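You operate a simulated robot arm through the tools that you are given. There is no shell and no other tool. Be economical: measure what you need, move in short steps, check, and stop when the job is done.

Carry out the task below with a simulated two-armed robot. There is one attempt and no reset: what you move stays moved.

Task
Pick up the orange box with the latest date from the middle shelf of the grey bench with one hand, pass it to the other hand and put it on the flat top of the test console.
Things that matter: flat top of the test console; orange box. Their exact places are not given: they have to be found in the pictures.

The check looks at the end state, three seconds after you hand in, the way a careful person would. Anything else that was tipped, shoved, dropped, spilled or broken makes it a failure.

Robot
Two 6-joint arms with two-finger parallel grippers on one trunk, on a base that drives. Base frame: it is fixed to the floor where the robot stands at the start and does not move with it; the origin is under the middle of the robot, x ahead of it, y to its left, z up; the surface under the hand at the start is at about z = 0.8. Units: m, rad, N and s.
The left shoulder is at the start at [-0.107, 0.177, 0.659], the right one opposite. With the tool pointing down near the work surface each hand reaches from about 0.1 to 0.66 m from the robot's upright axis, wherever it stands, measured 20 degrees to its own side. Places, roughly: flat top of the test console (23x17 cm) [0.24, 1.34, 0.8]. Payload 1.57 kg a hand.
The TCP of each hand is the grasp point between the finger pads, 0.03 m short of the fingertips. In the tool frame z runs along the fingers and y along their closing line. Largest opening 0.08 m; finger width 0.017, thickness 0.012; the body of the gripper, 0.04 by 0.082 m, starts 0.08 m behind the TCP.
Orientation is told as [roll, pitch, yaw] about the base's x, y, z axes, in that order, counted from this pose: with the fingers straight down and closing along the base's y, the tool's x points along the base's -x, its y along +y and its z along -z.

Tools
- The arms move only by the tool step_arm. It takes "left_rows", "right_rows" or both (then of equal length, played together; a hand with none holds still); each is a list of rows, each a list of 7 numbers: the gripper command, from -1 (fully open) to 1 (shut), values between in proportion, then the shift along the base's x, y, z in m, then the turn, a rotation vector about the base's x, y, z in rad. In form: [[gripper, x, y, z, ax, ay, az], ...]. A call has 1 to 10 rows; each row shifts and turns the commanded pose from where the row before left it. Each row takes 0.2 s and may step no farther than 0.05 m and 0.15 rad from the row before; otherwise, or with a gripper value out of range, the whole call is refused. Where a pose cannot be reached the arm comes as near as it can. A force on the tool above 40 N (or 10 N above the force at the start of the call, whichever is more), or a blocked arm, ends the call early, and 0.2 s more pass. The fingers move at their own pace (about 0.072 m/s each) and stop on an object; they squeeze with about 22 N. The grip force told is the motor's: it shows also when the fingers shut on nothing. Time passes only in rows, and 0.2 s behind the last, so rows that do not move let the fingers close. It gives the time, the measured TCP pose, the force on the tool (base axes), the opening and the grip force at its end, in the units of the frame above (readings bear some noise), with the torque about the TCP (base axes, N m) and any sound that the robot's microphone picked up.
- Cameras (640 x 400 px; columns grow to the right, rows downward): "scene" is now at [0.0542, -0.024, 1.3771]; the picture's right is [-0.34, -0.94, 0.00], its down [-0.71, 0.25, -0.66] and it looks along [0.62, -0.22, -0.75] (base axes); focal length 282 px, centre (320, 200). "left" rides on the left gripper at [0.072, 0.007, -0.122] in its tool frame; the picture's right is [-0.09, 1.00, 0.00], its down [-0.84, -0.08, -0.54] and it looks along [-0.54, -0.05, 0.84] (tool axes); focal length 238 px, centre (320, 200). "right" rides on the right gripper at [0.072, -0.007, -0.122] in its tool frame; the picture's right is [0.09, 1.00, 0.00], its down [-0.84, 0.08, -0.54] and it looks along [-0.54, 0.05, 0.84] (tool axes); focal length 238 px, centre (320, 200).
- camera(camera): a new picture of that camera. No time passes.
- lift_body(by): slides the trunk up (or, below 0, down) by that many m; the arms and the scene camera ride with it, the base frame stays. It gives what a move gives, with no picture.
- roll_base(legs): drives the robot by 1 to 6 legs, each [ahead, left, turn to the left] in m, m and rad, along the robot's own axes; the way and the turn of a leg run together, so that a leg with both is an arc; at most 1.5 m and 3.142 rad a leg. The arms and the cameras ride along, it lands a little off, and it stops where it bumps. It gives what a move gives.
- aim_head(pan, tilt): turns the head with the scene camera to pan (to the left, within 2.496 rad either way) and tilt (down, from -0.506 to 1.204), counted from straight ahead of the robot. It gives what a move gives.
- locate(camera, pixels): for up to 12 pixels [column, row] of the newest picture of that camera ("zoom" is the newest enlarged one), the place [x, y, z] in the base frame of the surface seen there, good to about 0.003 m. No time passes.
- inspect(camera, box): a new picture of the part [left, top, right, bottom] of that camera's present view, enlarged. No time passes.
- hand_in(): hands the job in; it is judged then, once.

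Work in short steps. Measure before you move; look again where a grasp or a placing could have gone wrong, and mend it. You have 80 turns and 62 pictures in all, those below and enlarged ones among them. Open the grippers and draw the arms clear of the work before you hand the job in, unless the task says otherwise; then end with one line.

The tools are called after "Emit:" by a JSON object that holds its "op" and its "data". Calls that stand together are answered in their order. step_arm: Moves the arms, as the interface text tells. Its arguments: {"type":"object","properties":{"left_rows":{"type":"array","items":{"type":"array","items":{"type":"number"}}},"right_rows":{"type":"array","items":{"type":"array","items":{"type":"number"}}}},"required":[]} The other tools are called the same way: lift_body (by) slides the trunk up or down; roll_base (legs) drives the base; aim_head (pan, tilt) turns the head that bears the scene camera; camera (camera) takes a picture; locate (camera, pixels) gives the place of the surface under pixels of a picture; inspect (camera, box) takes an enlarged picture of a part of a camera's view; hand_in () hands the job in.

At the start:

```text
t: 0.0
left_tool_pos: [0.5729, 0.0154, 0.8502]
left_tool_rot: [0.0, 0.0, -0.001]
left_contact_force: [0.8, 0.3, 0.2]
left_torque: [-0.01, 0.01, 0.03]
left_opening: 0.08
left_gripper_force: 0.0
right_tool_pos: [0.3661, -0.3084, 0.8509]
right_tool_rot: [0.001, 0.001, 0.001]
right_contact_force: [-0.5, 0.3, 0.8]
right_torque: [-0.01, -0.01, -0.02]
right_opening: 0.0798
right_gripper_force: 0.1
trunk travel left (down, up): [-0.1, 0.228]
robot x, y, heading: [0.0007, 0.003, -0.001]
head pan, tilt: [-0.342, 0.85]
```

scene: 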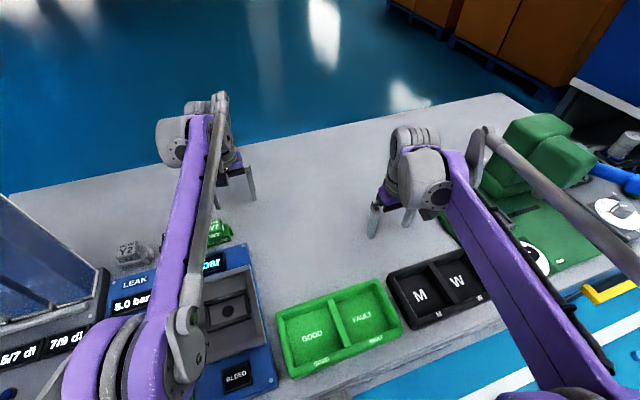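
right: 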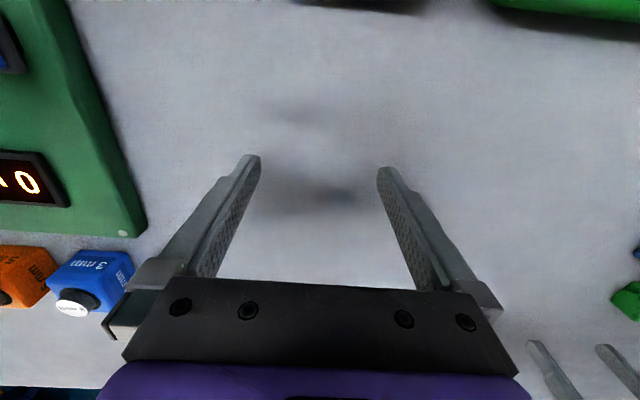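
left: 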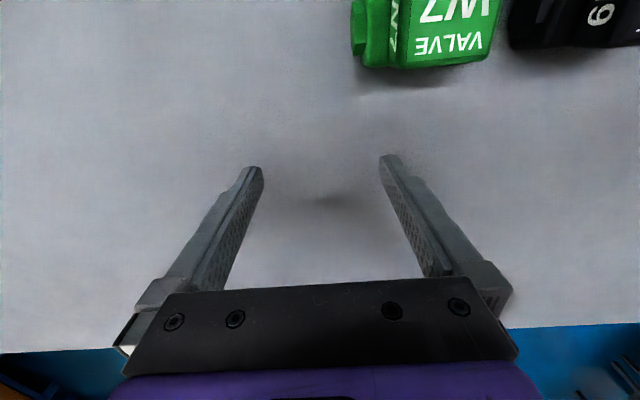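

The views show a bench ahead with fixtures but no shelf yet. I'll turn the head left to look for the console and the grey bench.

Emit:
{"op": "aim_head", "data": {"pan": 1.3, "tilt": 0.5}}

Emit:
{"op": "camera", "data": {"camera": "scene"}}

Emit:
{"op": "aim_head", "data": {"pan": -1.3, "tilt": 0.5}}

Emit:
{"op": "camera", "data": {"camera": "scene"}}

```text
t: 1.7
left_tool_pos: [0.5733, 0.0162, 0.8523]
left_tool_rot: [0.002, 0.001, 0.0]
left_contact_force: [-0.3, -0.6, 0.0]
left_torque: [-0.03, 0.01, 0.0]
left_opening: 0.0803
left_gripper_force: 0.1
right_tool_pos: [0.3651, -0.308, 0.8519]
right_tool_rot: [0.0, 0.0, 0.0]
right_contact_force: [-1.0, -0.1, -0.7]
right_torque: [-0.02, 0.02, -0.02]
right_opening: 0.08
right_gripper_force: 0.0
trunk travel left (down, up): [-0.1, 0.228]
robot x, y, heading: [0.0043, -0.0038, -0.004]
head pan, tilt: [1.3, 0.499]
```

```text
58 pictures are left
```

scene: 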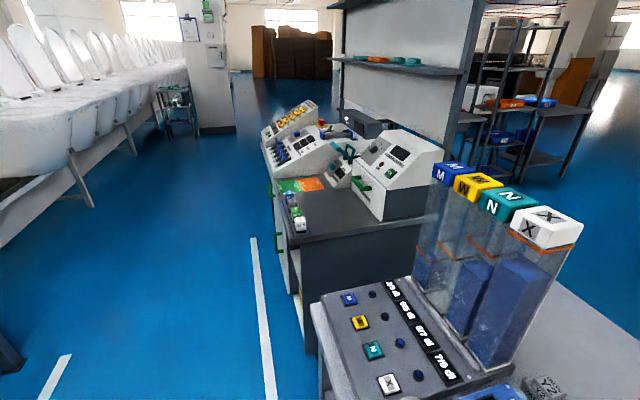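

```text
t: 4.0
left_tool_pos: [0.5723, 0.0158, 0.851]
left_tool_rot: [0.001, 0.001, 0.0]
left_contact_force: [1.1, -0.2, 0.7]
left_torque: [0.04, -0.01, 0.02]
left_opening: 0.0801
left_gripper_force: 0.0
right_tool_pos: [0.3659, -0.3073, 0.8516]
right_tool_rot: [0.0, 0.001, 0.001]
right_contact_force: [-0.1, 0.1, 0.3]
right_torque: [-0.01, 0.0, 0.01]
right_opening: 0.0801
right_gripper_force: 0.0
trunk travel left (down, up): [-0.1, 0.228]
robot x, y, heading: [0.0029, 0.0014, 0.001]
head pan, tilt: [-1.3, 0.499]
```

```text
57 pictures are left
```

scene: 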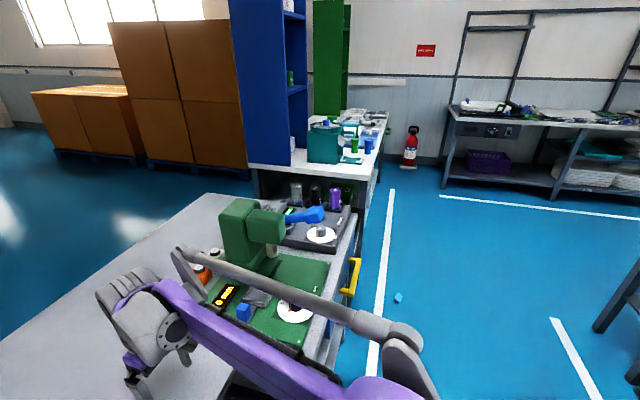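

The left view shows consoles near (300,140)/(405,170) and a shelf rack with orange boxes near (510,103). I'll turn back left and zoom in.

Emit:
{"op": "aim_head", "data": {"pan": 1.2, "tilt": 0.3}}

Emit:
{"op": "camera", "data": {"camera": "scene"}}

Emit:
{"op": "aim_head", "data": {"pan": 2.4, "tilt": 0.3}}

Emit:
{"op": "camera", "data": {"camera": "scene"}}

Emit:
{"op": "aim_head", "data": {"pan": -2.4, "tilt": 0.3}}

Emit:
{"op": "camera", "data": {"camera": "scene"}}

```text
t: 6.3
left_tool_pos: [0.5733, 0.0164, 0.8517]
left_tool_rot: [0.002, -0.001, 0.001]
left_contact_force: [0.0, -0.3, -0.2]
left_torque: [-0.01, 0.02, -0.02]
left_opening: 0.08
left_gripper_force: 0.0
right_tool_pos: [0.3655, -0.308, 0.8514]
right_tool_rot: [-0.001, 0.001, -0.001]
right_contact_force: [-0.3, -0.5, -0.4]
right_torque: [-0.06, 0.0, 0.03]
right_opening: 0.0798
right_gripper_force: 0.2
trunk travel left (down, up): [-0.1, 0.228]
robot x, y, heading: [-0.0002, -0.0018, 0.0]
head pan, tilt: [1.201, 0.3]
```

```text
56 pictures are left
```

scene: 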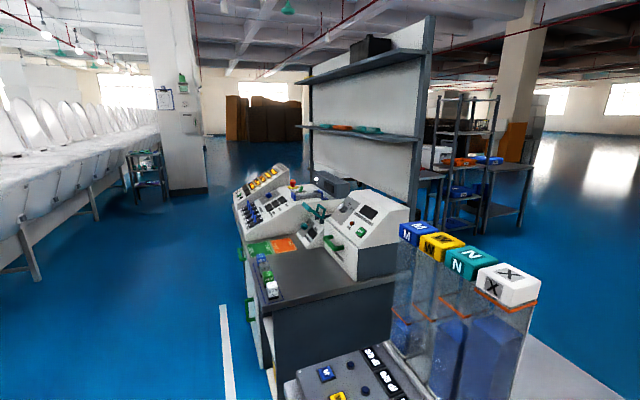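

```text
t: 7.7
left_tool_pos: [0.5732, 0.0164, 0.8516]
left_tool_rot: [-0.002, 0.0, 0.0]
left_contact_force: [0.1, 0.7, 0.1]
left_torque: [-0.01, -0.04, 0.02]
left_opening: 0.08
left_gripper_force: 0.0
right_tool_pos: [0.3665, -0.308, 0.8524]
right_tool_rot: [-0.001, -0.001, 0.002]
right_contact_force: [0.0, 0.1, -0.4]
right_torque: [-0.01, 0.0, 0.04]
right_opening: 0.0801
right_gripper_force: 0.1
trunk travel left (down, up): [-0.1, 0.228]
robot x, y, heading: [-0.0006, 0.0053, 0.001]
head pan, tilt: [2.4, 0.3]
```

```text
55 pictures are left
```

scene: 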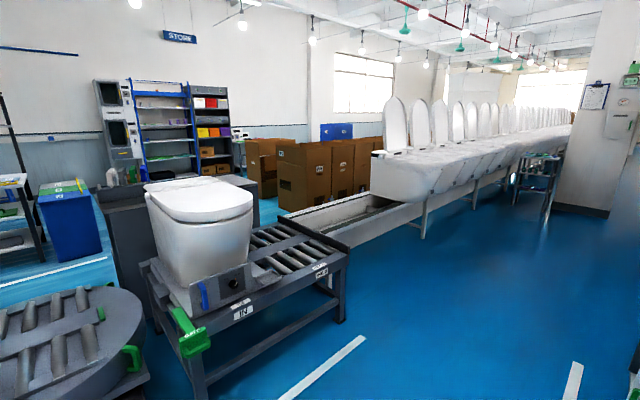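

```text
t: 11.5
left_tool_pos: [0.5726, 0.016, 0.8502]
left_tool_rot: [0.0, -0.001, 0.0]
left_contact_force: [-0.6, 0.4, -0.7]
left_torque: [-0.03, -0.01, -0.02]
left_opening: 0.08
left_gripper_force: 0.2
right_tool_pos: [0.3649, -0.3074, 0.8514]
right_tool_rot: [-0.001, -0.002, 0.0]
right_contact_force: [0.0, 0.4, -1.1]
right_torque: [0.01, 0.0, 0.01]
right_opening: 0.08
right_gripper_force: 0.0
trunk travel left (down, up): [-0.1, 0.228]
robot x, y, heading: [-0.0023, -0.0013, 0.002]
head pan, tilt: [-2.4, 0.3]
```

```text
54 pictures are left
```

scene: 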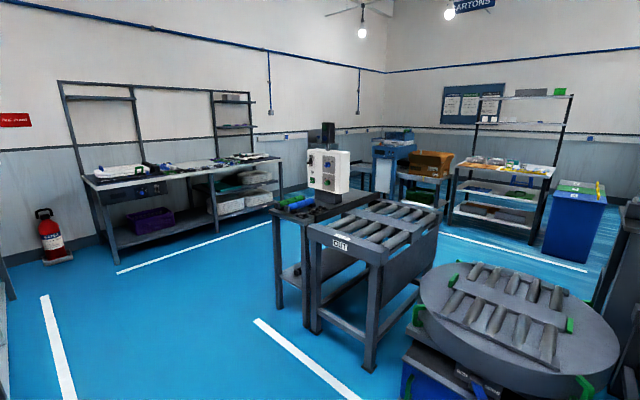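

The console stands at about (355,225), and there is a grey bench behind it with orange items on a shelf at (340,127). I'll zoom in on those.

Emit:
{"op": "aim_head", "data": {"pan": 1.2, "tilt": 0.3}}

Emit:
{"op": "inspect", "data": {"camera": "scene", "box": [230, 90, 410, 280]}}

Emit:
{"op": "locate", "data": {"camera": "scene", "pixels": [[365, 130], [340, 128], [459, 161], [388, 207], [365, 240], [290, 280], [285, 242], [325, 132], [486, 160]]}}

Emit:
{"op": "inspect", "data": {"camera": "scene", "box": [400, 90, 560, 240]}}

```text
t: 14.5
left_tool_pos: [0.5735, 0.0163, 0.8515]
left_tool_rot: [0.0, 0.001, 0.0]
left_contact_force: [0.4, 0.3, 0.1]
left_torque: [0.0, 0.02, -0.02]
left_opening: 0.0801
left_gripper_force: 0.1
right_tool_pos: [0.3656, -0.3078, 0.8517]
right_tool_rot: [-0.001, -0.001, 0.0]
right_contact_force: [0.4, -1.0, 0.2]
right_torque: [-0.01, 0.02, 0.02]
right_opening: 0.0801
right_gripper_force: 0.0
trunk travel left (down, up): [-0.1, 0.228]
robot x, y, heading: [-0.0005, -0.0018, -0.001]
head pan, tilt: [1.201, 0.3]
```

```text
2.11 times, centred on (320, 185) of scene
```

zoom: 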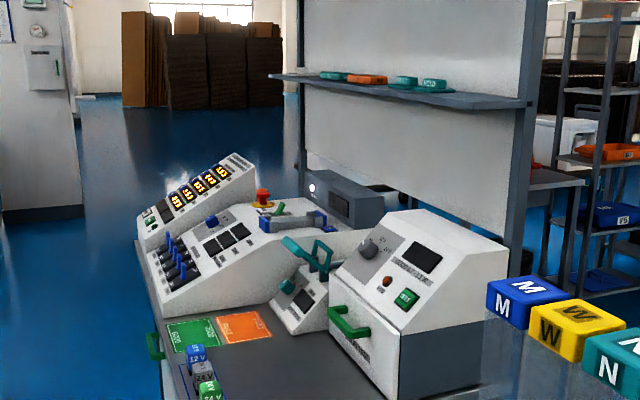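

```text
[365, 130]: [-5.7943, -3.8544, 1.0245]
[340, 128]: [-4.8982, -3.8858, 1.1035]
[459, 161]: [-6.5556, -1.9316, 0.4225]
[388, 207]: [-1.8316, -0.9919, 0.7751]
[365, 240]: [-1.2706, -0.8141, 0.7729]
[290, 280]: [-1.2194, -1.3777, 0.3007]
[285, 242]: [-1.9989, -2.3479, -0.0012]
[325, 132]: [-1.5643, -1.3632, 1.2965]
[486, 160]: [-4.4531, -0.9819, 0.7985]
```

```text
2.67 times, centred on (480, 165) of scene
```

zoom: 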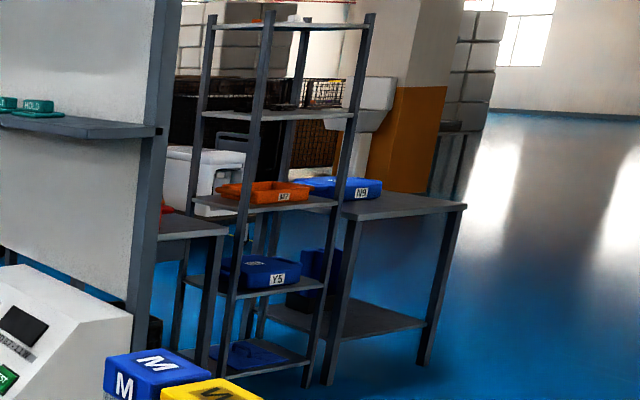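

The locate used an older picture, so I'll measure on a fresh one.

Emit:
{"op": "camera", "data": {"camera": "scene"}}

Emit:
{"op": "locate", "data": {"camera": "scene", "pixels": [[340, 127], [459, 161], [388, 205], [355, 212], [290, 280], [285, 245], [373, 130], [486, 160], [420, 195], [340, 95]]}}

Emit:
{"op": "aim_head", "data": {"pan": -2.4, "tilt": 0.3}}

Emit:
{"op": "inspect", "data": {"camera": "scene", "box": [430, 70, 630, 240]}}

Emit:
{"op": "inspect", "data": {"camera": "scene", "box": [50, 70, 290, 260]}}

Emit:
{"op": "inspect", "data": {"camera": "scene", "box": [250, 110, 470, 280]}}

```text
51 pictures are left
```

scene: 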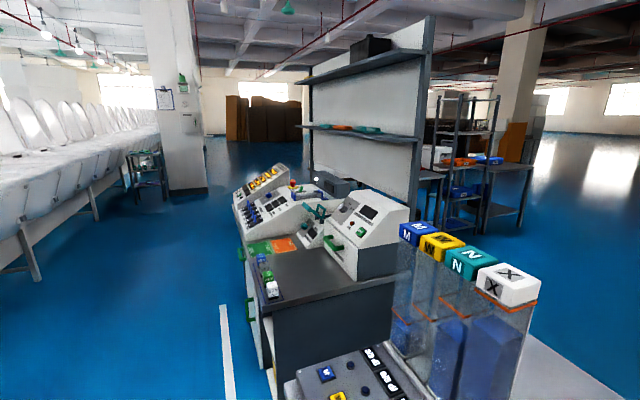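

```text
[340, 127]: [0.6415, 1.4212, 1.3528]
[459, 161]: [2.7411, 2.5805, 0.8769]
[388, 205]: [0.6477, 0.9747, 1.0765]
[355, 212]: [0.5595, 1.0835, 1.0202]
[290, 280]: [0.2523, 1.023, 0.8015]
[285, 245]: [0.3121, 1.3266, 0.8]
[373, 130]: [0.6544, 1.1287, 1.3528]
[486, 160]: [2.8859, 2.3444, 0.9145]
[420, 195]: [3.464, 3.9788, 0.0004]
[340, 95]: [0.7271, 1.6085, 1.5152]
```

```text
t: 17.5
left_tool_pos: [0.5732, 0.0172, 0.8515]
left_tool_rot: [0.0, 0.0, 0.001]
left_contact_force: [-0.3, -0.1, -1.0]
left_torque: [0.01, -0.02, 0.0]
left_opening: 0.0799
left_gripper_force: 0.0
right_tool_pos: [0.3652, -0.3079, 0.8511]
right_tool_rot: [0.0, -0.001, 0.0]
right_contact_force: [-0.4, -0.6, -0.3]
right_torque: [-0.03, -0.04, -0.03]
right_opening: 0.0799
right_gripper_force: 0.1
trunk travel left (down, up): [-0.1, 0.228]
robot x, y, heading: [0.0044, -0.0004, 0.005]
head pan, tilt: [-2.4, 0.3]
```

```text
2.35 times, centred on (530, 155) of scene
```

zoom: 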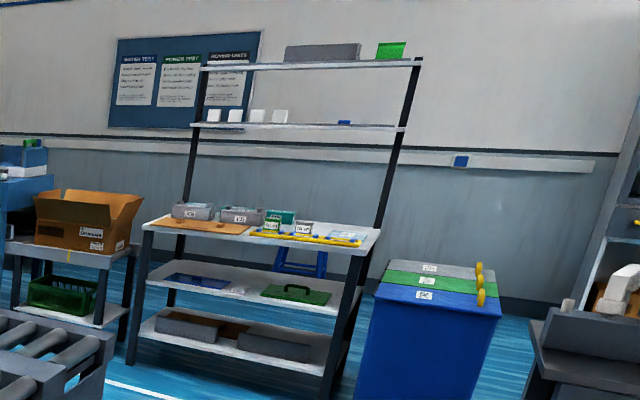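

```text
2.11 times, centred on (170, 165) of scene
```

zoom: 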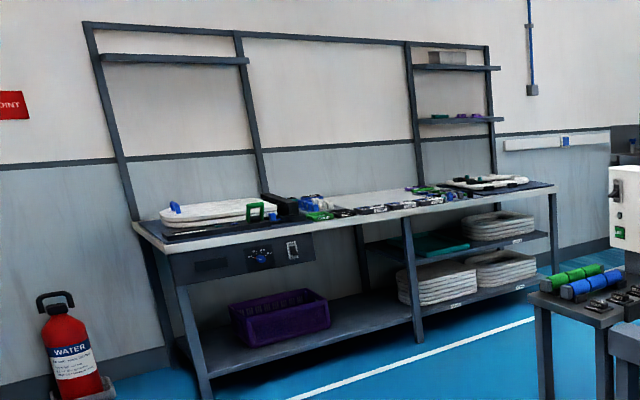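

```text
2.35 times, centred on (360, 195) of scene
```

zoom: 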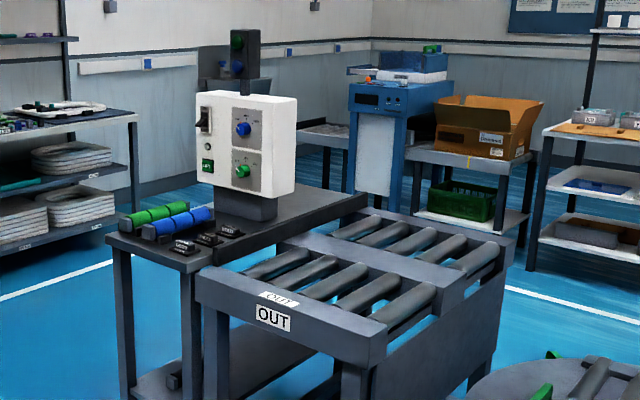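

None of these shows dated orange boxes. I'll look at the remaining shelves: the STORE side and the right side.

Emit:
{"op": "aim_head", "data": {"pan": 2.49, "tilt": 0.3}}

Emit:
{"op": "inspect", "data": {"camera": "scene", "box": [0, 70, 320, 260]}}

Emit:
{"op": "aim_head", "data": {"pan": -1.1, "tilt": 0.3}}

Emit:
{"op": "inspect", "data": {"camera": "scene", "box": [200, 60, 520, 260]}}

Emit:
{"op": "aim_head", "data": {"pan": 0.2, "tilt": 0.3}}

Emit:
{"op": "camera", "data": {"camera": "scene"}}

```text
t: 21.4
left_tool_pos: [0.5721, 0.0166, 0.851]
left_tool_rot: [0.0, 0.0, 0.0]
left_contact_force: [0.7, 0.0, 0.6]
left_torque: [-0.06, -0.03, -0.03]
left_opening: 0.0799
left_gripper_force: 0.0
right_tool_pos: [0.3653, -0.3074, 0.8506]
right_tool_rot: [0.0, 0.0, -0.001]
right_contact_force: [-0.1, 0.0, 0.1]
right_torque: [0.01, 0.01, 0.01]
right_opening: 0.08
right_gripper_force: 0.0
trunk travel left (down, up): [-0.1, 0.228]
robot x, y, heading: [-0.0021, -0.0021, -0.004]
head pan, tilt: [2.491, 0.3]
```

```text
2.00 times, centred on (160, 165) of scene
```

zoom: 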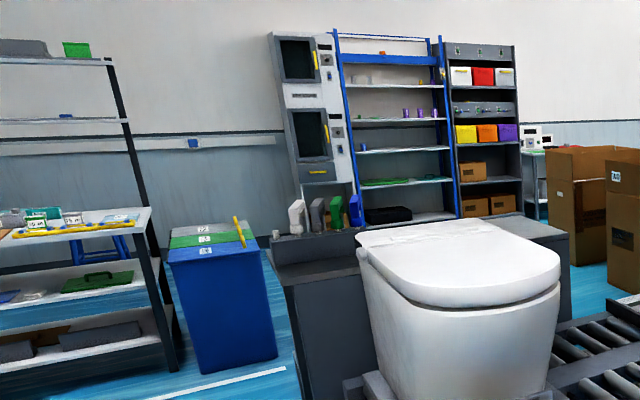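

```text
t: 24.3
left_tool_pos: [0.5729, 0.0163, 0.8503]
left_tool_rot: [0.001, 0.001, -0.001]
left_contact_force: [-0.5, 0.2, -1.2]
left_torque: [0.04, -0.01, 0.03]
left_opening: 0.0801
left_gripper_force: 0.1
right_tool_pos: [0.3653, -0.3074, 0.851]
right_tool_rot: [-0.001, 0.001, 0.002]
right_contact_force: [0.1, 0.3, -0.5]
right_torque: [0.0, -0.01, 0.02]
right_opening: 0.08
right_gripper_force: 0.0
trunk travel left (down, up): [-0.1, 0.228]
robot x, y, heading: [0.0016, 0.0022, -0.001]
head pan, tilt: [-1.1, 0.3]
```

```text
2.00 times, centred on (360, 160) of scene
```

zoom: 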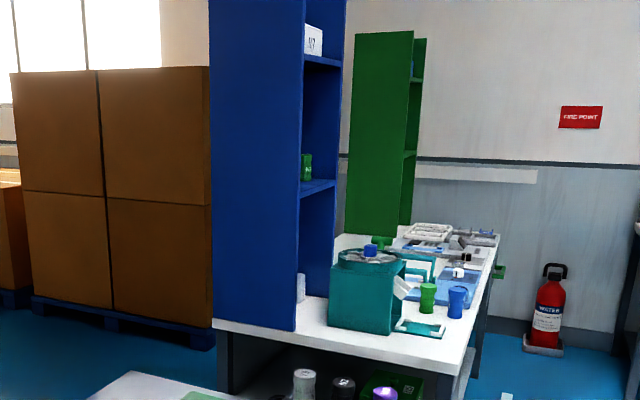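

```text
t: 25.8
left_tool_pos: [0.5736, 0.0178, 0.8507]
left_tool_rot: [0.0, 0.0, 0.0]
left_contact_force: [-0.4, -0.2, 0.7]
left_torque: [0.03, 0.01, -0.02]
left_opening: 0.0798
left_gripper_force: 0.0
right_tool_pos: [0.3653, -0.308, 0.8517]
right_tool_rot: [0.0, 0.0, -0.001]
right_contact_force: [-1.2, -0.3, -0.3]
right_torque: [-0.02, -0.02, -0.02]
right_opening: 0.0799
right_gripper_force: 0.0
trunk travel left (down, up): [-0.1, 0.228]
robot x, y, heading: [-0.0021, -0.0023, -0.001]
head pan, tilt: [0.201, 0.3]
```

```text
45 pictures are left
```

scene: 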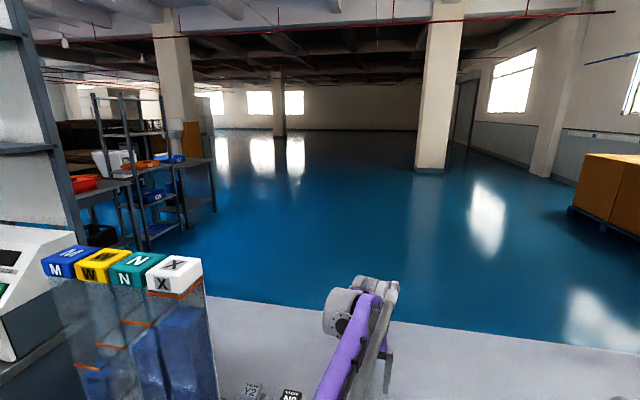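

The grey bench beside us (around y 1.0–2) has a shelf at z≈1.35 with orange and teal boxes. I'll raise the trunk, back off and drive left to look at it closely.

Emit:
{"op": "lift_body", "data": {"by": 0.22}}

Emit:
{"op": "roll_base", "data": {"legs": [[-0.45, 0, 0]]}}

Emit:
{"op": "aim_head", "data": {"pan": 0.9, "tilt": 0.4}}

Emit:
{"op": "camera", "data": {"camera": "scene"}}

```text
t: 28.1
left_tool_pos: [0.5733, 0.0152, 1.0711]
left_tool_rot: [0.001, 0.0, 0.0]
left_contact_force: [-0.6, 0.2, -1.2]
left_torque: [-0.02, 0.04, -0.02]
left_opening: 0.0799
left_gripper_force: 0.1
right_tool_pos: [0.3644, -0.3071, 1.0708]
right_tool_rot: [0.001, 0.0, 0.0]
right_contact_force: [0.0, -0.1, -0.3]
right_torque: [0.0, 0.01, 0.0]
right_opening: 0.08
right_gripper_force: 0.1
trunk travel left (down, up): [-0.32, 0.008]
robot x, y, heading: [-0.0005, -0.0013, -0.001]
head pan, tilt: [0.201, 0.3]
```

```text
t: 30.8
left_tool_pos: [0.1314, 0.0163, 1.0712]
left_tool_rot: [-0.001, 0.001, -0.001]
left_contact_force: [-0.9, -0.2, 0.3]
left_torque: [0.0, 0.0, 0.01]
left_opening: 0.08
left_gripper_force: 0.1
right_tool_pos: [-0.0764, -0.308, 1.0711]
right_tool_rot: [0.0, 0.0, 0.001]
right_contact_force: [0.0, 0.1, -0.4]
right_torque: [-0.02, -0.01, -0.01]
right_opening: 0.0801
right_gripper_force: 0.1
trunk travel left (down, up): [-0.32, 0.008]
robot x, y, heading: [-0.4428, 0.0006, 0.0]
head pan, tilt: [0.201, 0.3]
```

```text
t: 31.9
left_tool_pos: [0.1304, 0.0163, 1.0709]
left_tool_rot: [-0.001, 0.0, 0.001]
left_contact_force: [-0.2, -0.5, 0.4]
left_torque: [0.01, -0.01, -0.01]
left_opening: 0.0802
left_gripper_force: 0.1
right_tool_pos: [-0.0765, -0.3077, 1.0711]
right_tool_rot: [0.0, 0.001, -0.002]
right_contact_force: [-0.2, 0.6, 0.0]
right_torque: [-0.02, -0.01, 0.01]
right_opening: 0.08
right_gripper_force: 0.0
trunk travel left (down, up): [-0.32, 0.008]
robot x, y, heading: [-0.4435, 0.0005, 0.0]
head pan, tilt: [0.901, 0.4]
```

```text
44 pictures are left
```

scene: 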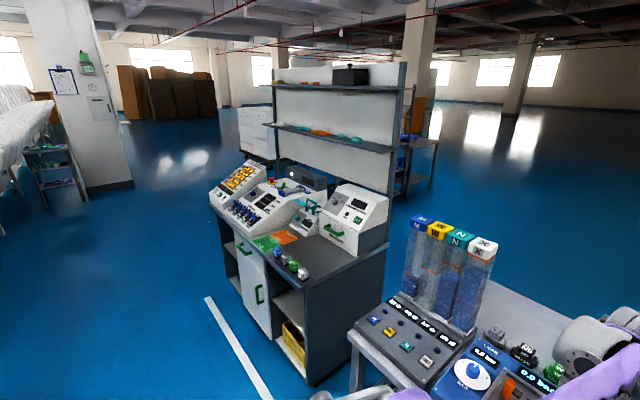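

The bench with its two upper shelves is clear now. I'll measure key points and drive left along the free floor.

Emit:
{"op": "locate", "data": {"camera": "scene", "pixels": [[322, 133], [303, 128], [355, 200], [300, 385], [285, 240], [265, 245], [235, 245], [230, 290], [292, 335], [300, 210], [382, 150], [276, 125]]}}

Emit:
{"op": "roll_base", "data": {"legs": [[0, 1.3, 0]]}}

Emit:
{"op": "aim_head", "data": {"pan": 0.0, "tilt": 0.4}}

Emit:
{"op": "camera", "data": {"camera": "scene"}}

```text
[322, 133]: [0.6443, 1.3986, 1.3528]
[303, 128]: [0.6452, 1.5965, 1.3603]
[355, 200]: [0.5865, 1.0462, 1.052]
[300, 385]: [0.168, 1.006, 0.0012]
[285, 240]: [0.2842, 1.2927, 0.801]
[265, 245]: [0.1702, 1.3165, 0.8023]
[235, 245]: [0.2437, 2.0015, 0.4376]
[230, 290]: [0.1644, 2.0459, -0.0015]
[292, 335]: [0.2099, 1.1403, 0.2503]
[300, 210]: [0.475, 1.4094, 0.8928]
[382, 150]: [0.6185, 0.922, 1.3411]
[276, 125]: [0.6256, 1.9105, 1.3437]
```

```text
t: 43.6
left_tool_pos: [0.1172, 1.3392, 1.0708]
left_tool_rot: [-0.001, 0.001, 0.017]
left_contact_force: [-0.5, -0.1, 0.1]
left_torque: [0.02, 0.02, -0.01]
left_opening: 0.0799
left_gripper_force: 0.0
right_tool_pos: [-0.0844, 1.0124, 1.0715]
right_tool_rot: [0.0, 0.001, 0.017]
right_contact_force: [1.6, 0.0, 0.7]
right_torque: [0.0, 0.01, 0.02]
right_opening: 0.0801
right_gripper_force: 0.0
trunk travel left (down, up): [-0.32, 0.008]
robot x, y, heading: [-0.4538, 1.3137, 0.021]
head pan, tilt: [0.901, 0.4]
```

```text
t: 44.8
left_tool_pos: [0.1193, 1.34, 1.0712]
left_tool_rot: [-0.001, -0.001, 0.016]
left_contact_force: [-0.1, -0.1, -0.3]
left_torque: [0.0, 0.02, -0.03]
left_opening: 0.08
left_gripper_force: 0.2
right_tool_pos: [-0.0828, 1.0114, 1.0713]
right_tool_rot: [0.001, 0.0, 0.016]
right_contact_force: [-0.1, 0.1, -0.5]
right_torque: [0.0, -0.02, -0.02]
right_opening: 0.0799
right_gripper_force: 0.1
trunk travel left (down, up): [-0.32, 0.008]
robot x, y, heading: [-0.4544, 1.3143, 0.018]
head pan, tilt: [0.0, 0.4]
```

```text
43 pictures are left
```

scene: 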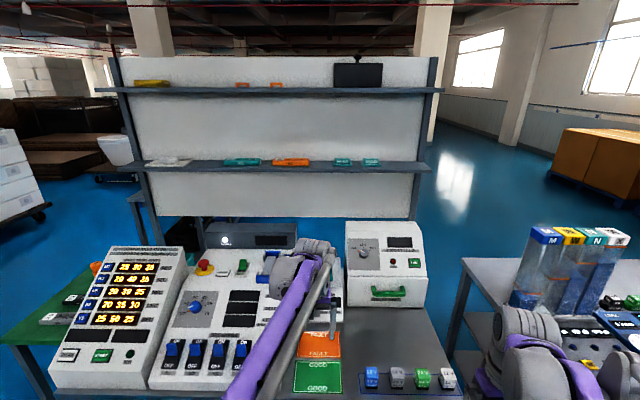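

Both shelves carry small items; orange ones are at (242,85), (276,85) and (290,162). I'll zoom in to read labels.

Emit:
{"op": "inspect", "data": {"camera": "scene", "box": [130, 140, 430, 185]}}

Emit:
{"op": "inspect", "data": {"camera": "scene", "box": [225, 70, 395, 176]}}

Emit:
{"op": "locate", "data": {"camera": "scene", "pixels": [[290, 162], [276, 86], [242, 85], [320, 330], [320, 385], [300, 350], [340, 350], [250, 240], [60, 260], [360, 235], [290, 300], [243, 162]]}}

```text
2.13 times, centred on (280, 162) of scene
```

zoom: 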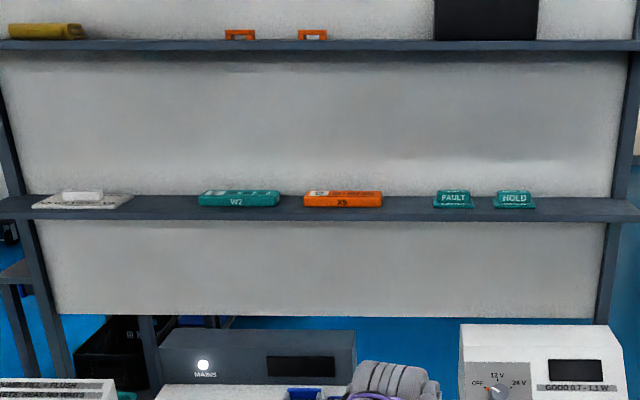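

```text
3.76 times, centred on (310, 123) of scene
```

zoom: 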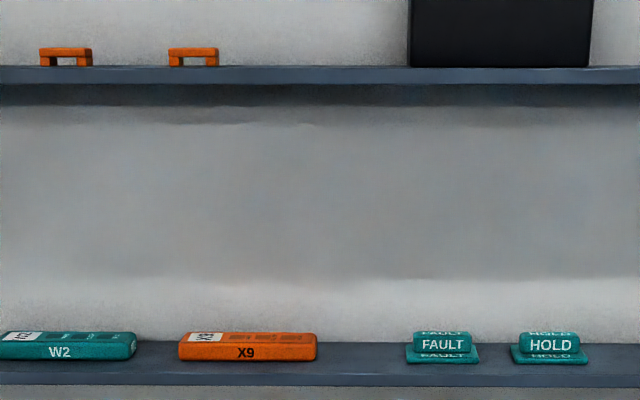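

```text
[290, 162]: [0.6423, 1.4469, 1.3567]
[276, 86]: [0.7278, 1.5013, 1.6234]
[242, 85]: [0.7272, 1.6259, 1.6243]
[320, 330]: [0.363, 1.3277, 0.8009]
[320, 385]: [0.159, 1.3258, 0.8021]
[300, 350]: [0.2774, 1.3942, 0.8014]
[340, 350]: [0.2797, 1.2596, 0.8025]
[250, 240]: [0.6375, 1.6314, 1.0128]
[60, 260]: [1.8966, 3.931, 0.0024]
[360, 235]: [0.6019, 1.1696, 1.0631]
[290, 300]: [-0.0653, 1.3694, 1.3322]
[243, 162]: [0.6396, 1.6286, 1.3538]
```

These are labelled X9/W2, not dates, so the boxes are elsewhere — perhaps on under-bench shelves. I'll look below both benches from here.

Emit:
{"op": "aim_head", "data": {"pan": -0.75, "tilt": 0.7}}

Emit:
{"op": "camera", "data": {"camera": "scene"}}

Emit:
{"op": "aim_head", "data": {"pan": 2.3, "tilt": 0.45}}

Emit:
{"op": "camera", "data": {"camera": "scene"}}

Emit:
{"op": "aim_head", "data": {"pan": -2.3, "tilt": 0.45}}

Emit:
{"op": "camera", "data": {"camera": "scene"}}

```text
t: 45.9
left_tool_pos: [0.1178, 1.341, 1.071]
left_tool_rot: [0.002, 0.002, 0.017]
left_contact_force: [0.9, -0.8, 1.1]
left_torque: [0.01, 0.0, 0.0]
left_opening: 0.0803
left_gripper_force: 0.1
right_tool_pos: [-0.0846, 1.0125, 1.0706]
right_tool_rot: [-0.001, 0.0, 0.017]
right_contact_force: [-0.1, -0.9, 0.5]
right_torque: [-0.04, -0.01, -0.02]
right_opening: 0.0802
right_gripper_force: 0.1
trunk travel left (down, up): [-0.32, 0.008]
robot x, y, heading: [-0.4543, 1.3141, 0.019]
head pan, tilt: [-0.75, 0.7]
```

```text
40 pictures are left
```

scene: 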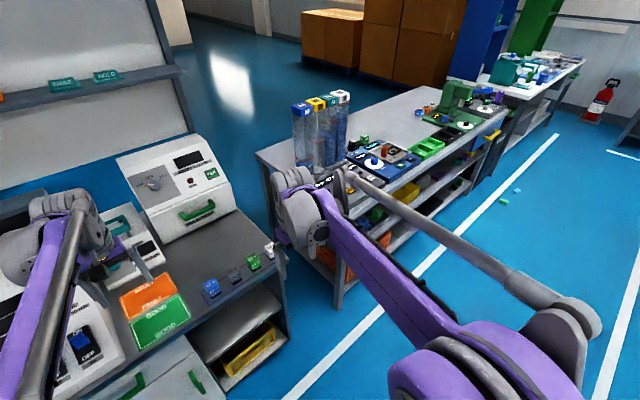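

```text
t: 48.6
left_tool_pos: [0.1176, 1.3397, 1.0713]
left_tool_rot: [0.0, 0.001, 0.016]
left_contact_force: [0.4, -0.9, -0.4]
left_torque: [0.03, 0.02, -0.01]
left_opening: 0.0799
left_gripper_force: 0.1
right_tool_pos: [-0.0847, 1.0132, 1.0712]
right_tool_rot: [0.001, 0.0, 0.018]
right_contact_force: [-0.3, -0.4, 0.0]
right_torque: [0.0, -0.01, -0.03]
right_opening: 0.0801
right_gripper_force: 0.2
trunk travel left (down, up): [-0.32, 0.008]
robot x, y, heading: [-0.4521, 1.3119, 0.016]
head pan, tilt: [2.3, 0.45]
```

```text
39 pictures are left
```

scene: 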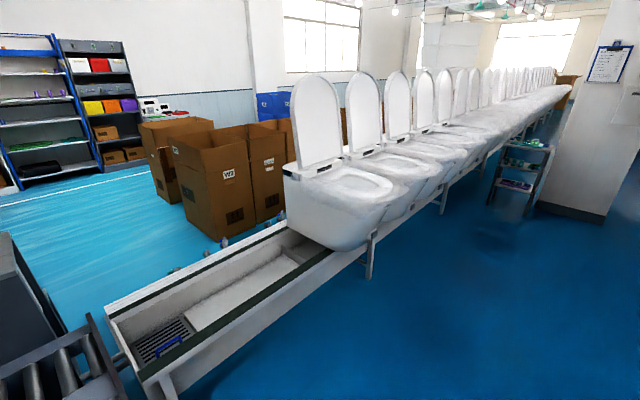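

```text
t: 52.2
left_tool_pos: [0.1183, 1.3403, 1.0718]
left_tool_rot: [0.0, 0.001, 0.017]
left_contact_force: [0.1, -1.1, 0.3]
left_torque: [0.01, 0.0, -0.01]
left_opening: 0.0799
left_gripper_force: 0.0
right_tool_pos: [-0.0839, 1.0133, 1.0709]
right_tool_rot: [0.001, 0.0, 0.019]
right_contact_force: [0.0, -1.1, -0.2]
right_torque: [-0.03, -0.01, 0.02]
right_opening: 0.0801
right_gripper_force: 0.1
trunk travel left (down, up): [-0.32, 0.008]
robot x, y, heading: [-0.4518, 1.3143, 0.015]
head pan, tilt: [-2.3, 0.45]
```

```text
38 pictures are left
```

scene: 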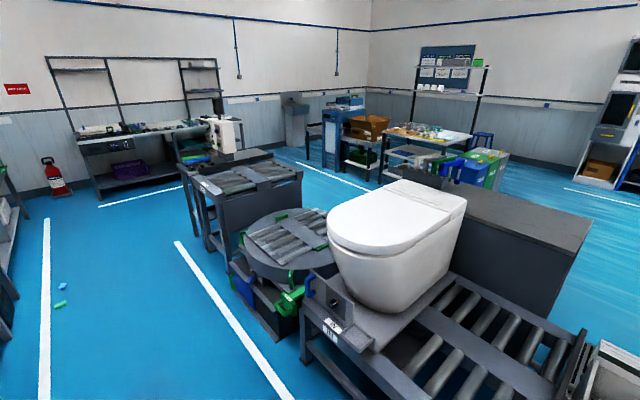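

The front grey bench has under-shelves with orange things at (340,265) and others up to (470,170). I'll drive back in front of it and look beneath.

Emit:
{"op": "roll_base", "data": {"legs": [[-0.15, -1.0, 0]]}}

Emit:
{"op": "aim_head", "data": {"pan": -0.1, "tilt": 0.75}}

Emit:
{"op": "camera", "data": {"camera": "scene"}}

```text
t: 61.3
left_tool_pos: [-0.0157, 0.345, 1.0707]
left_tool_rot: [0.0, 0.0, 0.018]
left_contact_force: [-0.3, 0.2, 0.6]
left_torque: [0.01, -0.03, 0.0]
left_opening: 0.0798
left_gripper_force: 0.0
right_tool_pos: [-0.2181, 0.0185, 1.0711]
right_tool_rot: [0.001, 0.0, 0.019]
right_contact_force: [0.5, 0.1, 0.1]
right_torque: [-0.01, 0.0, -0.02]
right_opening: 0.0799
right_gripper_force: 0.1
trunk travel left (down, up): [-0.32, 0.008]
robot x, y, heading: [-0.5873, 0.3138, 0.015]
head pan, tilt: [-2.3, 0.45]
```

```text
t: 63.3
left_tool_pos: [-0.0162, 0.3459, 1.0711]
left_tool_rot: [0.0, 0.0, 0.018]
left_contact_force: [-0.3, -0.1, 0.3]
left_torque: [-0.01, 0.01, -0.02]
left_opening: 0.0801
left_gripper_force: 0.1
right_tool_pos: [-0.2175, 0.0179, 1.0707]
right_tool_rot: [0.0, -0.001, 0.017]
right_contact_force: [0.2, 0.2, 0.0]
right_torque: [-0.02, -0.03, 0.0]
right_opening: 0.0801
right_gripper_force: 0.0
trunk travel left (down, up): [-0.32, 0.008]
robot x, y, heading: [-0.5893, 0.3187, 0.015]
head pan, tilt: [-0.099, 0.75]
```

```text
37 pictures are left
```

scene: 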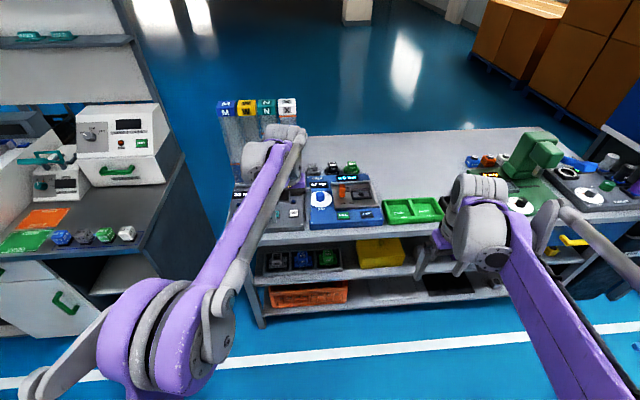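

There is a middle shelf at row ~265 with a black tray and yellow crate, and an orange crate on the bottom shelf. I'll lower the trunk so the camera sees deeper under the top, then zoom.

Emit:
{"op": "lift_body", "data": {"by": -0.3}}

Emit:
{"op": "aim_head", "data": {"pan": -0.1, "tilt": 0.6}}

Emit:
{"op": "camera", "data": {"camera": "scene"}}

Emit:
{"op": "aim_head", "data": {"pan": -0.7, "tilt": 0.55}}

Emit:
{"op": "camera", "data": {"camera": "scene"}}

```text
t: 66.3
left_tool_pos: [-0.0169, 0.3468, 0.7704]
left_tool_rot: [0.0, 0.001, 0.017]
left_contact_force: [0.4, 0.3, 0.5]
left_torque: [-0.02, 0.02, 0.01]
left_opening: 0.0801
left_gripper_force: 0.1
right_tool_pos: [-0.2186, 0.019, 0.7698]
right_tool_rot: [0.0, -0.001, 0.015]
right_contact_force: [0.4, 0.1, -0.1]
right_torque: [0.01, -0.03, 0.03]
right_opening: 0.0803
right_gripper_force: 0.1
trunk travel left (down, up): [-0.02, 0.308]
robot x, y, heading: [-0.5883, 0.3205, 0.02]
head pan, tilt: [-0.099, 0.75]
```

```text
t: 67.0
left_tool_pos: [-0.0156, 0.346, 0.7707]
left_tool_rot: [0.0, 0.001, 0.02]
left_contact_force: [-0.2, -0.9, -0.1]
left_torque: [-0.01, -0.01, 0.01]
left_opening: 0.08
left_gripper_force: 0.1
right_tool_pos: [-0.2189, 0.0181, 0.7707]
right_tool_rot: [0.0, 0.002, 0.017]
right_contact_force: [0.0, 0.2, 0.0]
right_torque: [0.0, -0.03, 0.0]
right_opening: 0.0798
right_gripper_force: 0.1
trunk travel left (down, up): [-0.02, 0.308]
robot x, y, heading: [-0.589, 0.3177, 0.015]
head pan, tilt: [-0.099, 0.6]
```

```text
36 pictures are left
```

scene: 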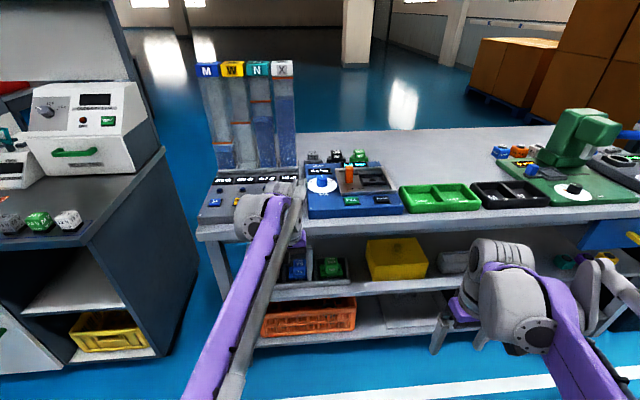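

```text
t: 68.0
left_tool_pos: [-0.0165, 0.3459, 0.7704]
left_tool_rot: [0.001, -0.001, 0.016]
left_contact_force: [0.1, -0.1, 0.1]
left_torque: [0.02, 0.0, -0.01]
left_opening: 0.0798
left_gripper_force: 0.0
right_tool_pos: [-0.2195, 0.0184, 0.7725]
right_tool_rot: [0.0, 0.001, 0.018]
right_contact_force: [0.2, 1.1, 1.0]
right_torque: [0.0, -0.01, 0.02]
right_opening: 0.08
right_gripper_force: 0.0
trunk travel left (down, up): [-0.02, 0.308]
robot x, y, heading: [-0.5863, 0.3174, 0.014]
head pan, tilt: [-0.7, 0.55]
```

```text
35 pictures are left
```

scene: 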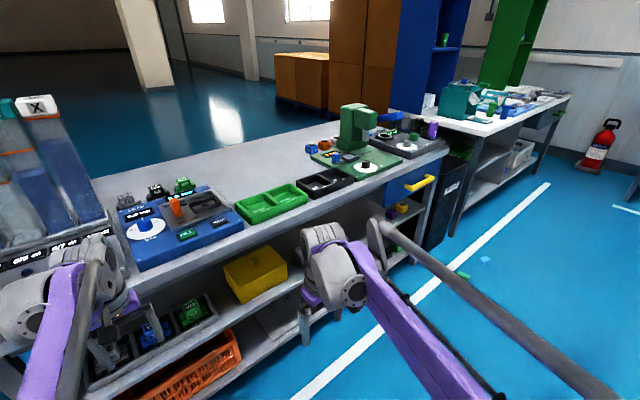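

Something coloured is on the middle shelf at the right end near (400,210). I'll drive right to face that part.

Emit:
{"op": "roll_base", "data": {"legs": [[0, -0.55, 0]]}}

Emit:
{"op": "aim_head", "data": {"pan": -0.1, "tilt": 0.55}}

Emit:
{"op": "camera", "data": {"camera": "scene"}}

```text
t: 73.5
left_tool_pos: [-0.0073, -0.2189, 0.7707]
left_tool_rot: [0.001, -0.001, 0.012]
left_contact_force: [-0.3, -0.5, 0.0]
left_torque: [0.04, 0.04, 0.0]
left_opening: 0.0798
left_gripper_force: 0.0
right_tool_pos: [-0.2122, -0.5454, 0.771]
right_tool_rot: [0.001, 0.002, 0.012]
right_contact_force: [-0.5, 0.4, -0.2]
right_torque: [-0.02, -0.01, -0.01]
right_opening: 0.0799
right_gripper_force: 0.1
trunk travel left (down, up): [-0.02, 0.308]
robot x, y, heading: [-0.5821, -0.242, 0.01]
head pan, tilt: [-0.7, 0.55]
```

```text
t: 74.5
left_tool_pos: [-0.008, -0.2196, 0.7715]
left_tool_rot: [0.0, 0.001, 0.012]
left_contact_force: [0.0, -0.8, -0.7]
left_torque: [-0.01, 0.02, 0.01]
left_opening: 0.0798
left_gripper_force: 0.1
right_tool_pos: [-0.2116, -0.5475, 0.7715]
right_tool_rot: [-0.002, 0.001, 0.012]
right_contact_force: [0.1, -0.4, -0.8]
right_torque: [-0.01, 0.0, -0.02]
right_opening: 0.0801
right_gripper_force: 0.1
trunk travel left (down, up): [-0.02, 0.308]
robot x, y, heading: [-0.5799, -0.2429, 0.018]
head pan, tilt: [-0.099, 0.55]
```

```text
34 pictures are left
```

scene: 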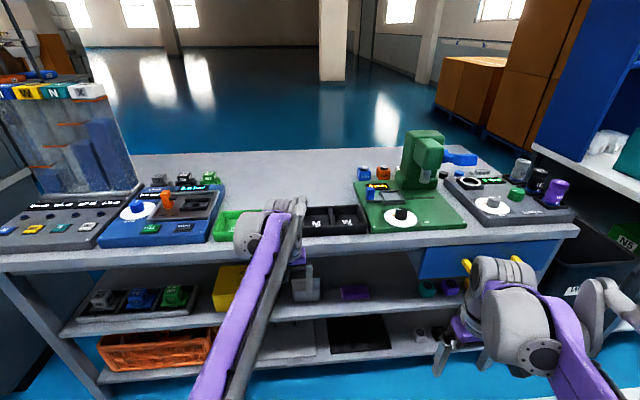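

The middle shelf carries several small items, partly hidden by the arms. I'll zoom in.

Emit:
{"op": "inspect", "data": {"camera": "scene", "box": [280, 240, 560, 360]}}

Emit:
{"op": "inspect", "data": {"camera": "scene", "box": [60, 250, 300, 390]}}

Emit:
{"op": "aim_head", "data": {"pan": -1.0, "tilt": 0.45}}

Emit:
{"op": "camera", "data": {"camera": "scene"}}

```text
2.29 times, centred on (420, 300) of scene
```

zoom: 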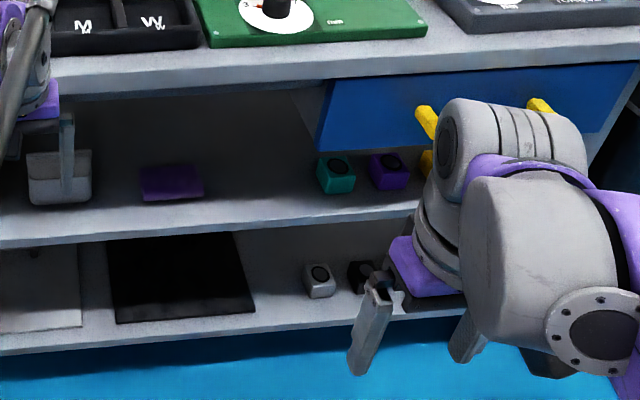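

```text
2.67 times, centred on (180, 320) of scene
```

zoom: 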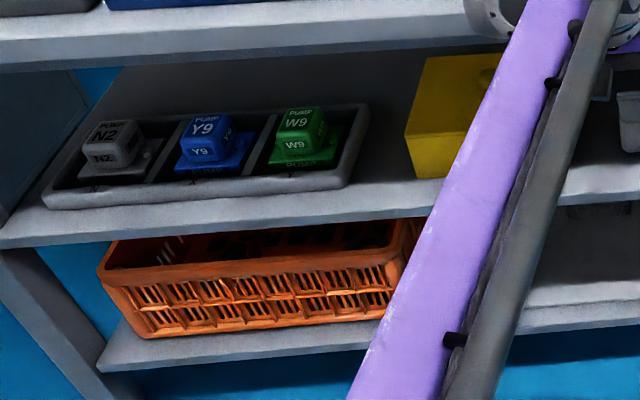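

```text
t: 75.7
left_tool_pos: [-0.0086, -0.2193, 0.77]
left_tool_rot: [0.001, 0.0, 0.011]
left_contact_force: [-0.4, 0.0, -0.5]
left_torque: [0.04, 0.01, 0.03]
left_opening: 0.0799
left_gripper_force: 0.0
right_tool_pos: [-0.2115, -0.547, 0.7714]
right_tool_rot: [-0.002, 0.0, 0.012]
right_contact_force: [0.0, -0.3, -0.2]
right_torque: [0.02, 0.01, 0.0]
right_opening: 0.0798
right_gripper_force: 0.1
trunk travel left (down, up): [-0.02, 0.308]
robot x, y, heading: [-0.5801, -0.2419, 0.013]
head pan, tilt: [-1.0, 0.45]
```

```text
31 pictures are left
```

scene: 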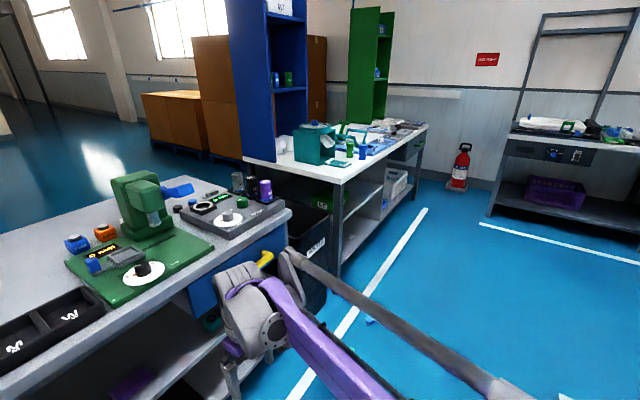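

Next to the teal and purple cubes at zoom (335,175)/(388,170) a bit of yellow/orange is visible behind the right arm. I'll shift the base further right to uncover it.

Emit:
{"op": "roll_base", "data": {"legs": [[0, -0.5, 0]]}}

Emit:
{"op": "aim_head", "data": {"pan": 0.1, "tilt": 0.5}}

Emit:
{"op": "camera", "data": {"camera": "scene"}}

```text
t: 80.5
left_tool_pos: [-0.0009, -0.7176, 0.7696]
left_tool_rot: [0.0, 0.001, 0.014]
left_contact_force: [-0.1, -0.5, 0.4]
left_torque: [-0.02, 0.01, -0.01]
left_opening: 0.08
left_gripper_force: 0.0
right_tool_pos: [-0.2054, -1.0447, 0.7715]
right_tool_rot: [0.0, 0.0, 0.013]
right_contact_force: [-0.7, 0.8, 0.3]
right_torque: [0.04, 0.01, -0.04]
right_opening: 0.0801
right_gripper_force: 0.1
trunk travel left (down, up): [-0.02, 0.308]
robot x, y, heading: [-0.5688, -0.7433, 0.014]
head pan, tilt: [-1.0, 0.45]
```

```text
t: 81.9
left_tool_pos: [-0.0016, -0.7158, 0.7713]
left_tool_rot: [0.0, 0.0, 0.014]
left_contact_force: [0.3, 0.0, -0.3]
left_torque: [-0.05, -0.01, 0.0]
left_opening: 0.0801
left_gripper_force: 0.0
right_tool_pos: [-0.205, -1.0437, 0.771]
right_tool_rot: [0.0, -0.001, 0.015]
right_contact_force: [-0.2, 0.0, 0.4]
right_torque: [0.01, 0.01, -0.01]
right_opening: 0.0799
right_gripper_force: 0.0
trunk travel left (down, up): [-0.02, 0.308]
robot x, y, heading: [-0.5734, -0.7412, 0.009]
head pan, tilt: [0.099, 0.499]
```

```text
30 pictures are left
```

scene: 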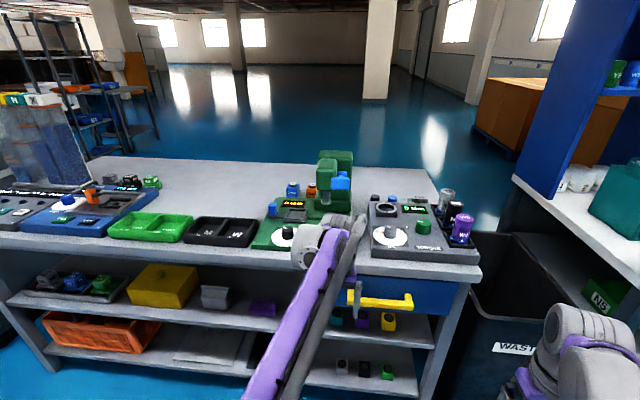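

Those cubes are teal, purple and yellow, not orange. I'll check the other grey benches: the wall bench to the right-rear and the white one to the right.

Emit:
{"op": "aim_head", "data": {"pan": -2.0, "tilt": 0.25}}

Emit:
{"op": "camera", "data": {"camera": "scene"}}

Emit:
{"op": "aim_head", "data": {"pan": -0.7, "tilt": 0.25}}

Emit:
{"op": "camera", "data": {"camera": "scene"}}

```text
t: 83.9
left_tool_pos: [-0.0013, -0.7176, 0.7712]
left_tool_rot: [-0.002, 0.0, 0.014]
left_contact_force: [0.2, 0.6, -1.0]
left_torque: [0.04, 0.02, -0.02]
left_opening: 0.08
left_gripper_force: 0.0
right_tool_pos: [-0.2051, -1.0437, 0.7708]
right_tool_rot: [0.001, -0.001, 0.014]
right_contact_force: [0.2, -0.2, 0.1]
right_torque: [0.02, -0.01, 0.05]
right_opening: 0.0798
right_gripper_force: 0.0
trunk travel left (down, up): [-0.02, 0.308]
robot x, y, heading: [-0.5744, -0.7439, 0.011]
head pan, tilt: [-2.0, 0.25]
```

```text
29 pictures are left
```

scene: 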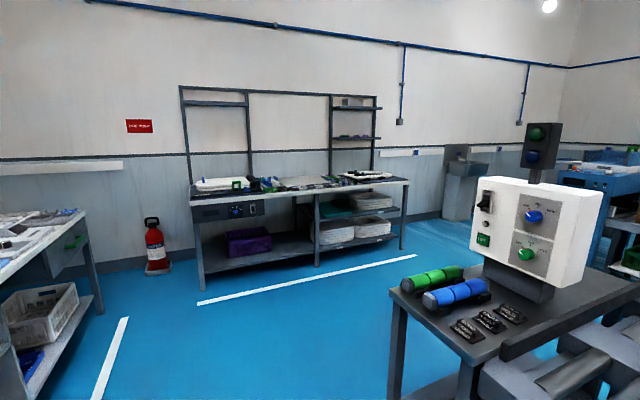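

```text
t: 85.3
left_tool_pos: [-0.0022, -0.7175, 0.7709]
left_tool_rot: [0.0, -0.001, 0.014]
left_contact_force: [0.1, 0.0, -0.7]
left_torque: [0.04, -0.02, -0.01]
left_opening: 0.08
left_gripper_force: 0.1
right_tool_pos: [-0.2052, -1.0446, 0.7703]
right_tool_rot: [-0.001, 0.0, 0.013]
right_contact_force: [-0.1, -0.5, -0.6]
right_torque: [0.02, -0.01, 0.01]
right_opening: 0.0801
right_gripper_force: 0.1
trunk travel left (down, up): [-0.02, 0.308]
robot x, y, heading: [-0.5767, -0.7407, 0.012]
head pan, tilt: [-0.7, 0.25]
```

```text
28 pictures are left
```

scene: 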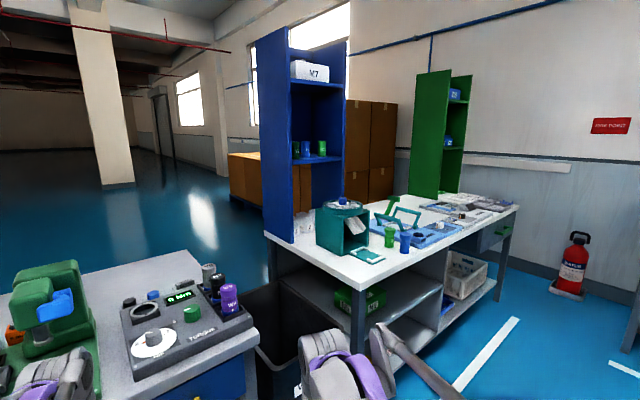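

Nothing there either. I'll go back to bench 2 and its far-left side (a green-topped surface with an orange thing was seen at its left), with the trunk raised.

Emit:
{"op": "lift_body", "data": {"by": 0.3}}

Emit:
{"op": "roll_base", "data": {"legs": [[0, 1.4, 0], [0, 1.4, 0]]}}

Emit:
{"op": "aim_head", "data": {"pan": 0.0, "tilt": 0.5}}

Emit:
{"op": "camera", "data": {"camera": "scene"}}

```text
t: 88.3
left_tool_pos: [-0.0025, -0.7174, 1.0714]
left_tool_rot: [-0.001, 0.0, 0.015]
left_contact_force: [0.2, -0.9, 0.3]
left_torque: [-0.02, -0.01, 0.0]
left_opening: 0.0798
left_gripper_force: 0.0
right_tool_pos: [-0.2061, -1.0446, 1.0708]
right_tool_rot: [0.0, 0.0, 0.014]
right_contact_force: [0.8, 0.2, -0.2]
right_torque: [0.0, -0.03, 0.0]
right_opening: 0.08
right_gripper_force: 0.1
trunk travel left (down, up): [-0.32, 0.008]
robot x, y, heading: [-0.5713, -0.7409, 0.009]
head pan, tilt: [-0.7, 0.25]
```

```text
t: 112.8
left_tool_pos: [-0.098, 2.0949, 1.0709]
left_tool_rot: [0.001, 0.0, 0.041]
left_contact_force: [0.1, 0.3, -0.6]
left_torque: [-0.01, 0.02, 0.0]
left_opening: 0.0798
left_gripper_force: 0.0
right_tool_pos: [-0.2916, 1.7627, 1.0714]
right_tool_rot: [0.001, 0.002, 0.042]
right_contact_force: [0.7, 0.5, -0.3]
right_torque: [-0.02, 0.04, 0.03]
right_opening: 0.08
right_gripper_force: 0.0
trunk travel left (down, up): [-0.32, 0.008]
robot x, y, heading: [-0.6715, 2.0534, 0.041]
head pan, tilt: [-0.7, 0.25]
```

```text
t: 113.9
left_tool_pos: [-0.099, 2.0958, 1.0721]
left_tool_rot: [0.0, 0.0, 0.042]
left_contact_force: [-0.2, -0.3, 0.3]
left_torque: [-0.04, 0.0, 0.02]
left_opening: 0.0801
left_gripper_force: 0.2
right_tool_pos: [-0.2918, 1.7639, 1.0709]
right_tool_rot: [0.0, 0.0, 0.041]
right_contact_force: [-0.6, -0.7, -0.2]
right_torque: [0.01, 0.01, -0.04]
right_opening: 0.08
right_gripper_force: 0.0
trunk travel left (down, up): [-0.32, 0.008]
robot x, y, heading: [-0.6713, 2.054, 0.045]
head pan, tilt: [0.0, 0.499]
```

```text
27 pictures are left
```

scene: 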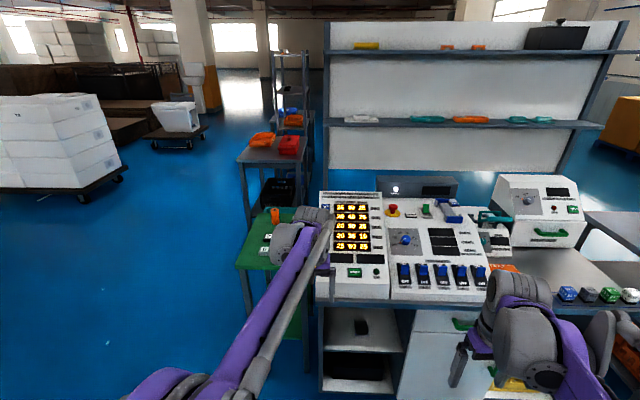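

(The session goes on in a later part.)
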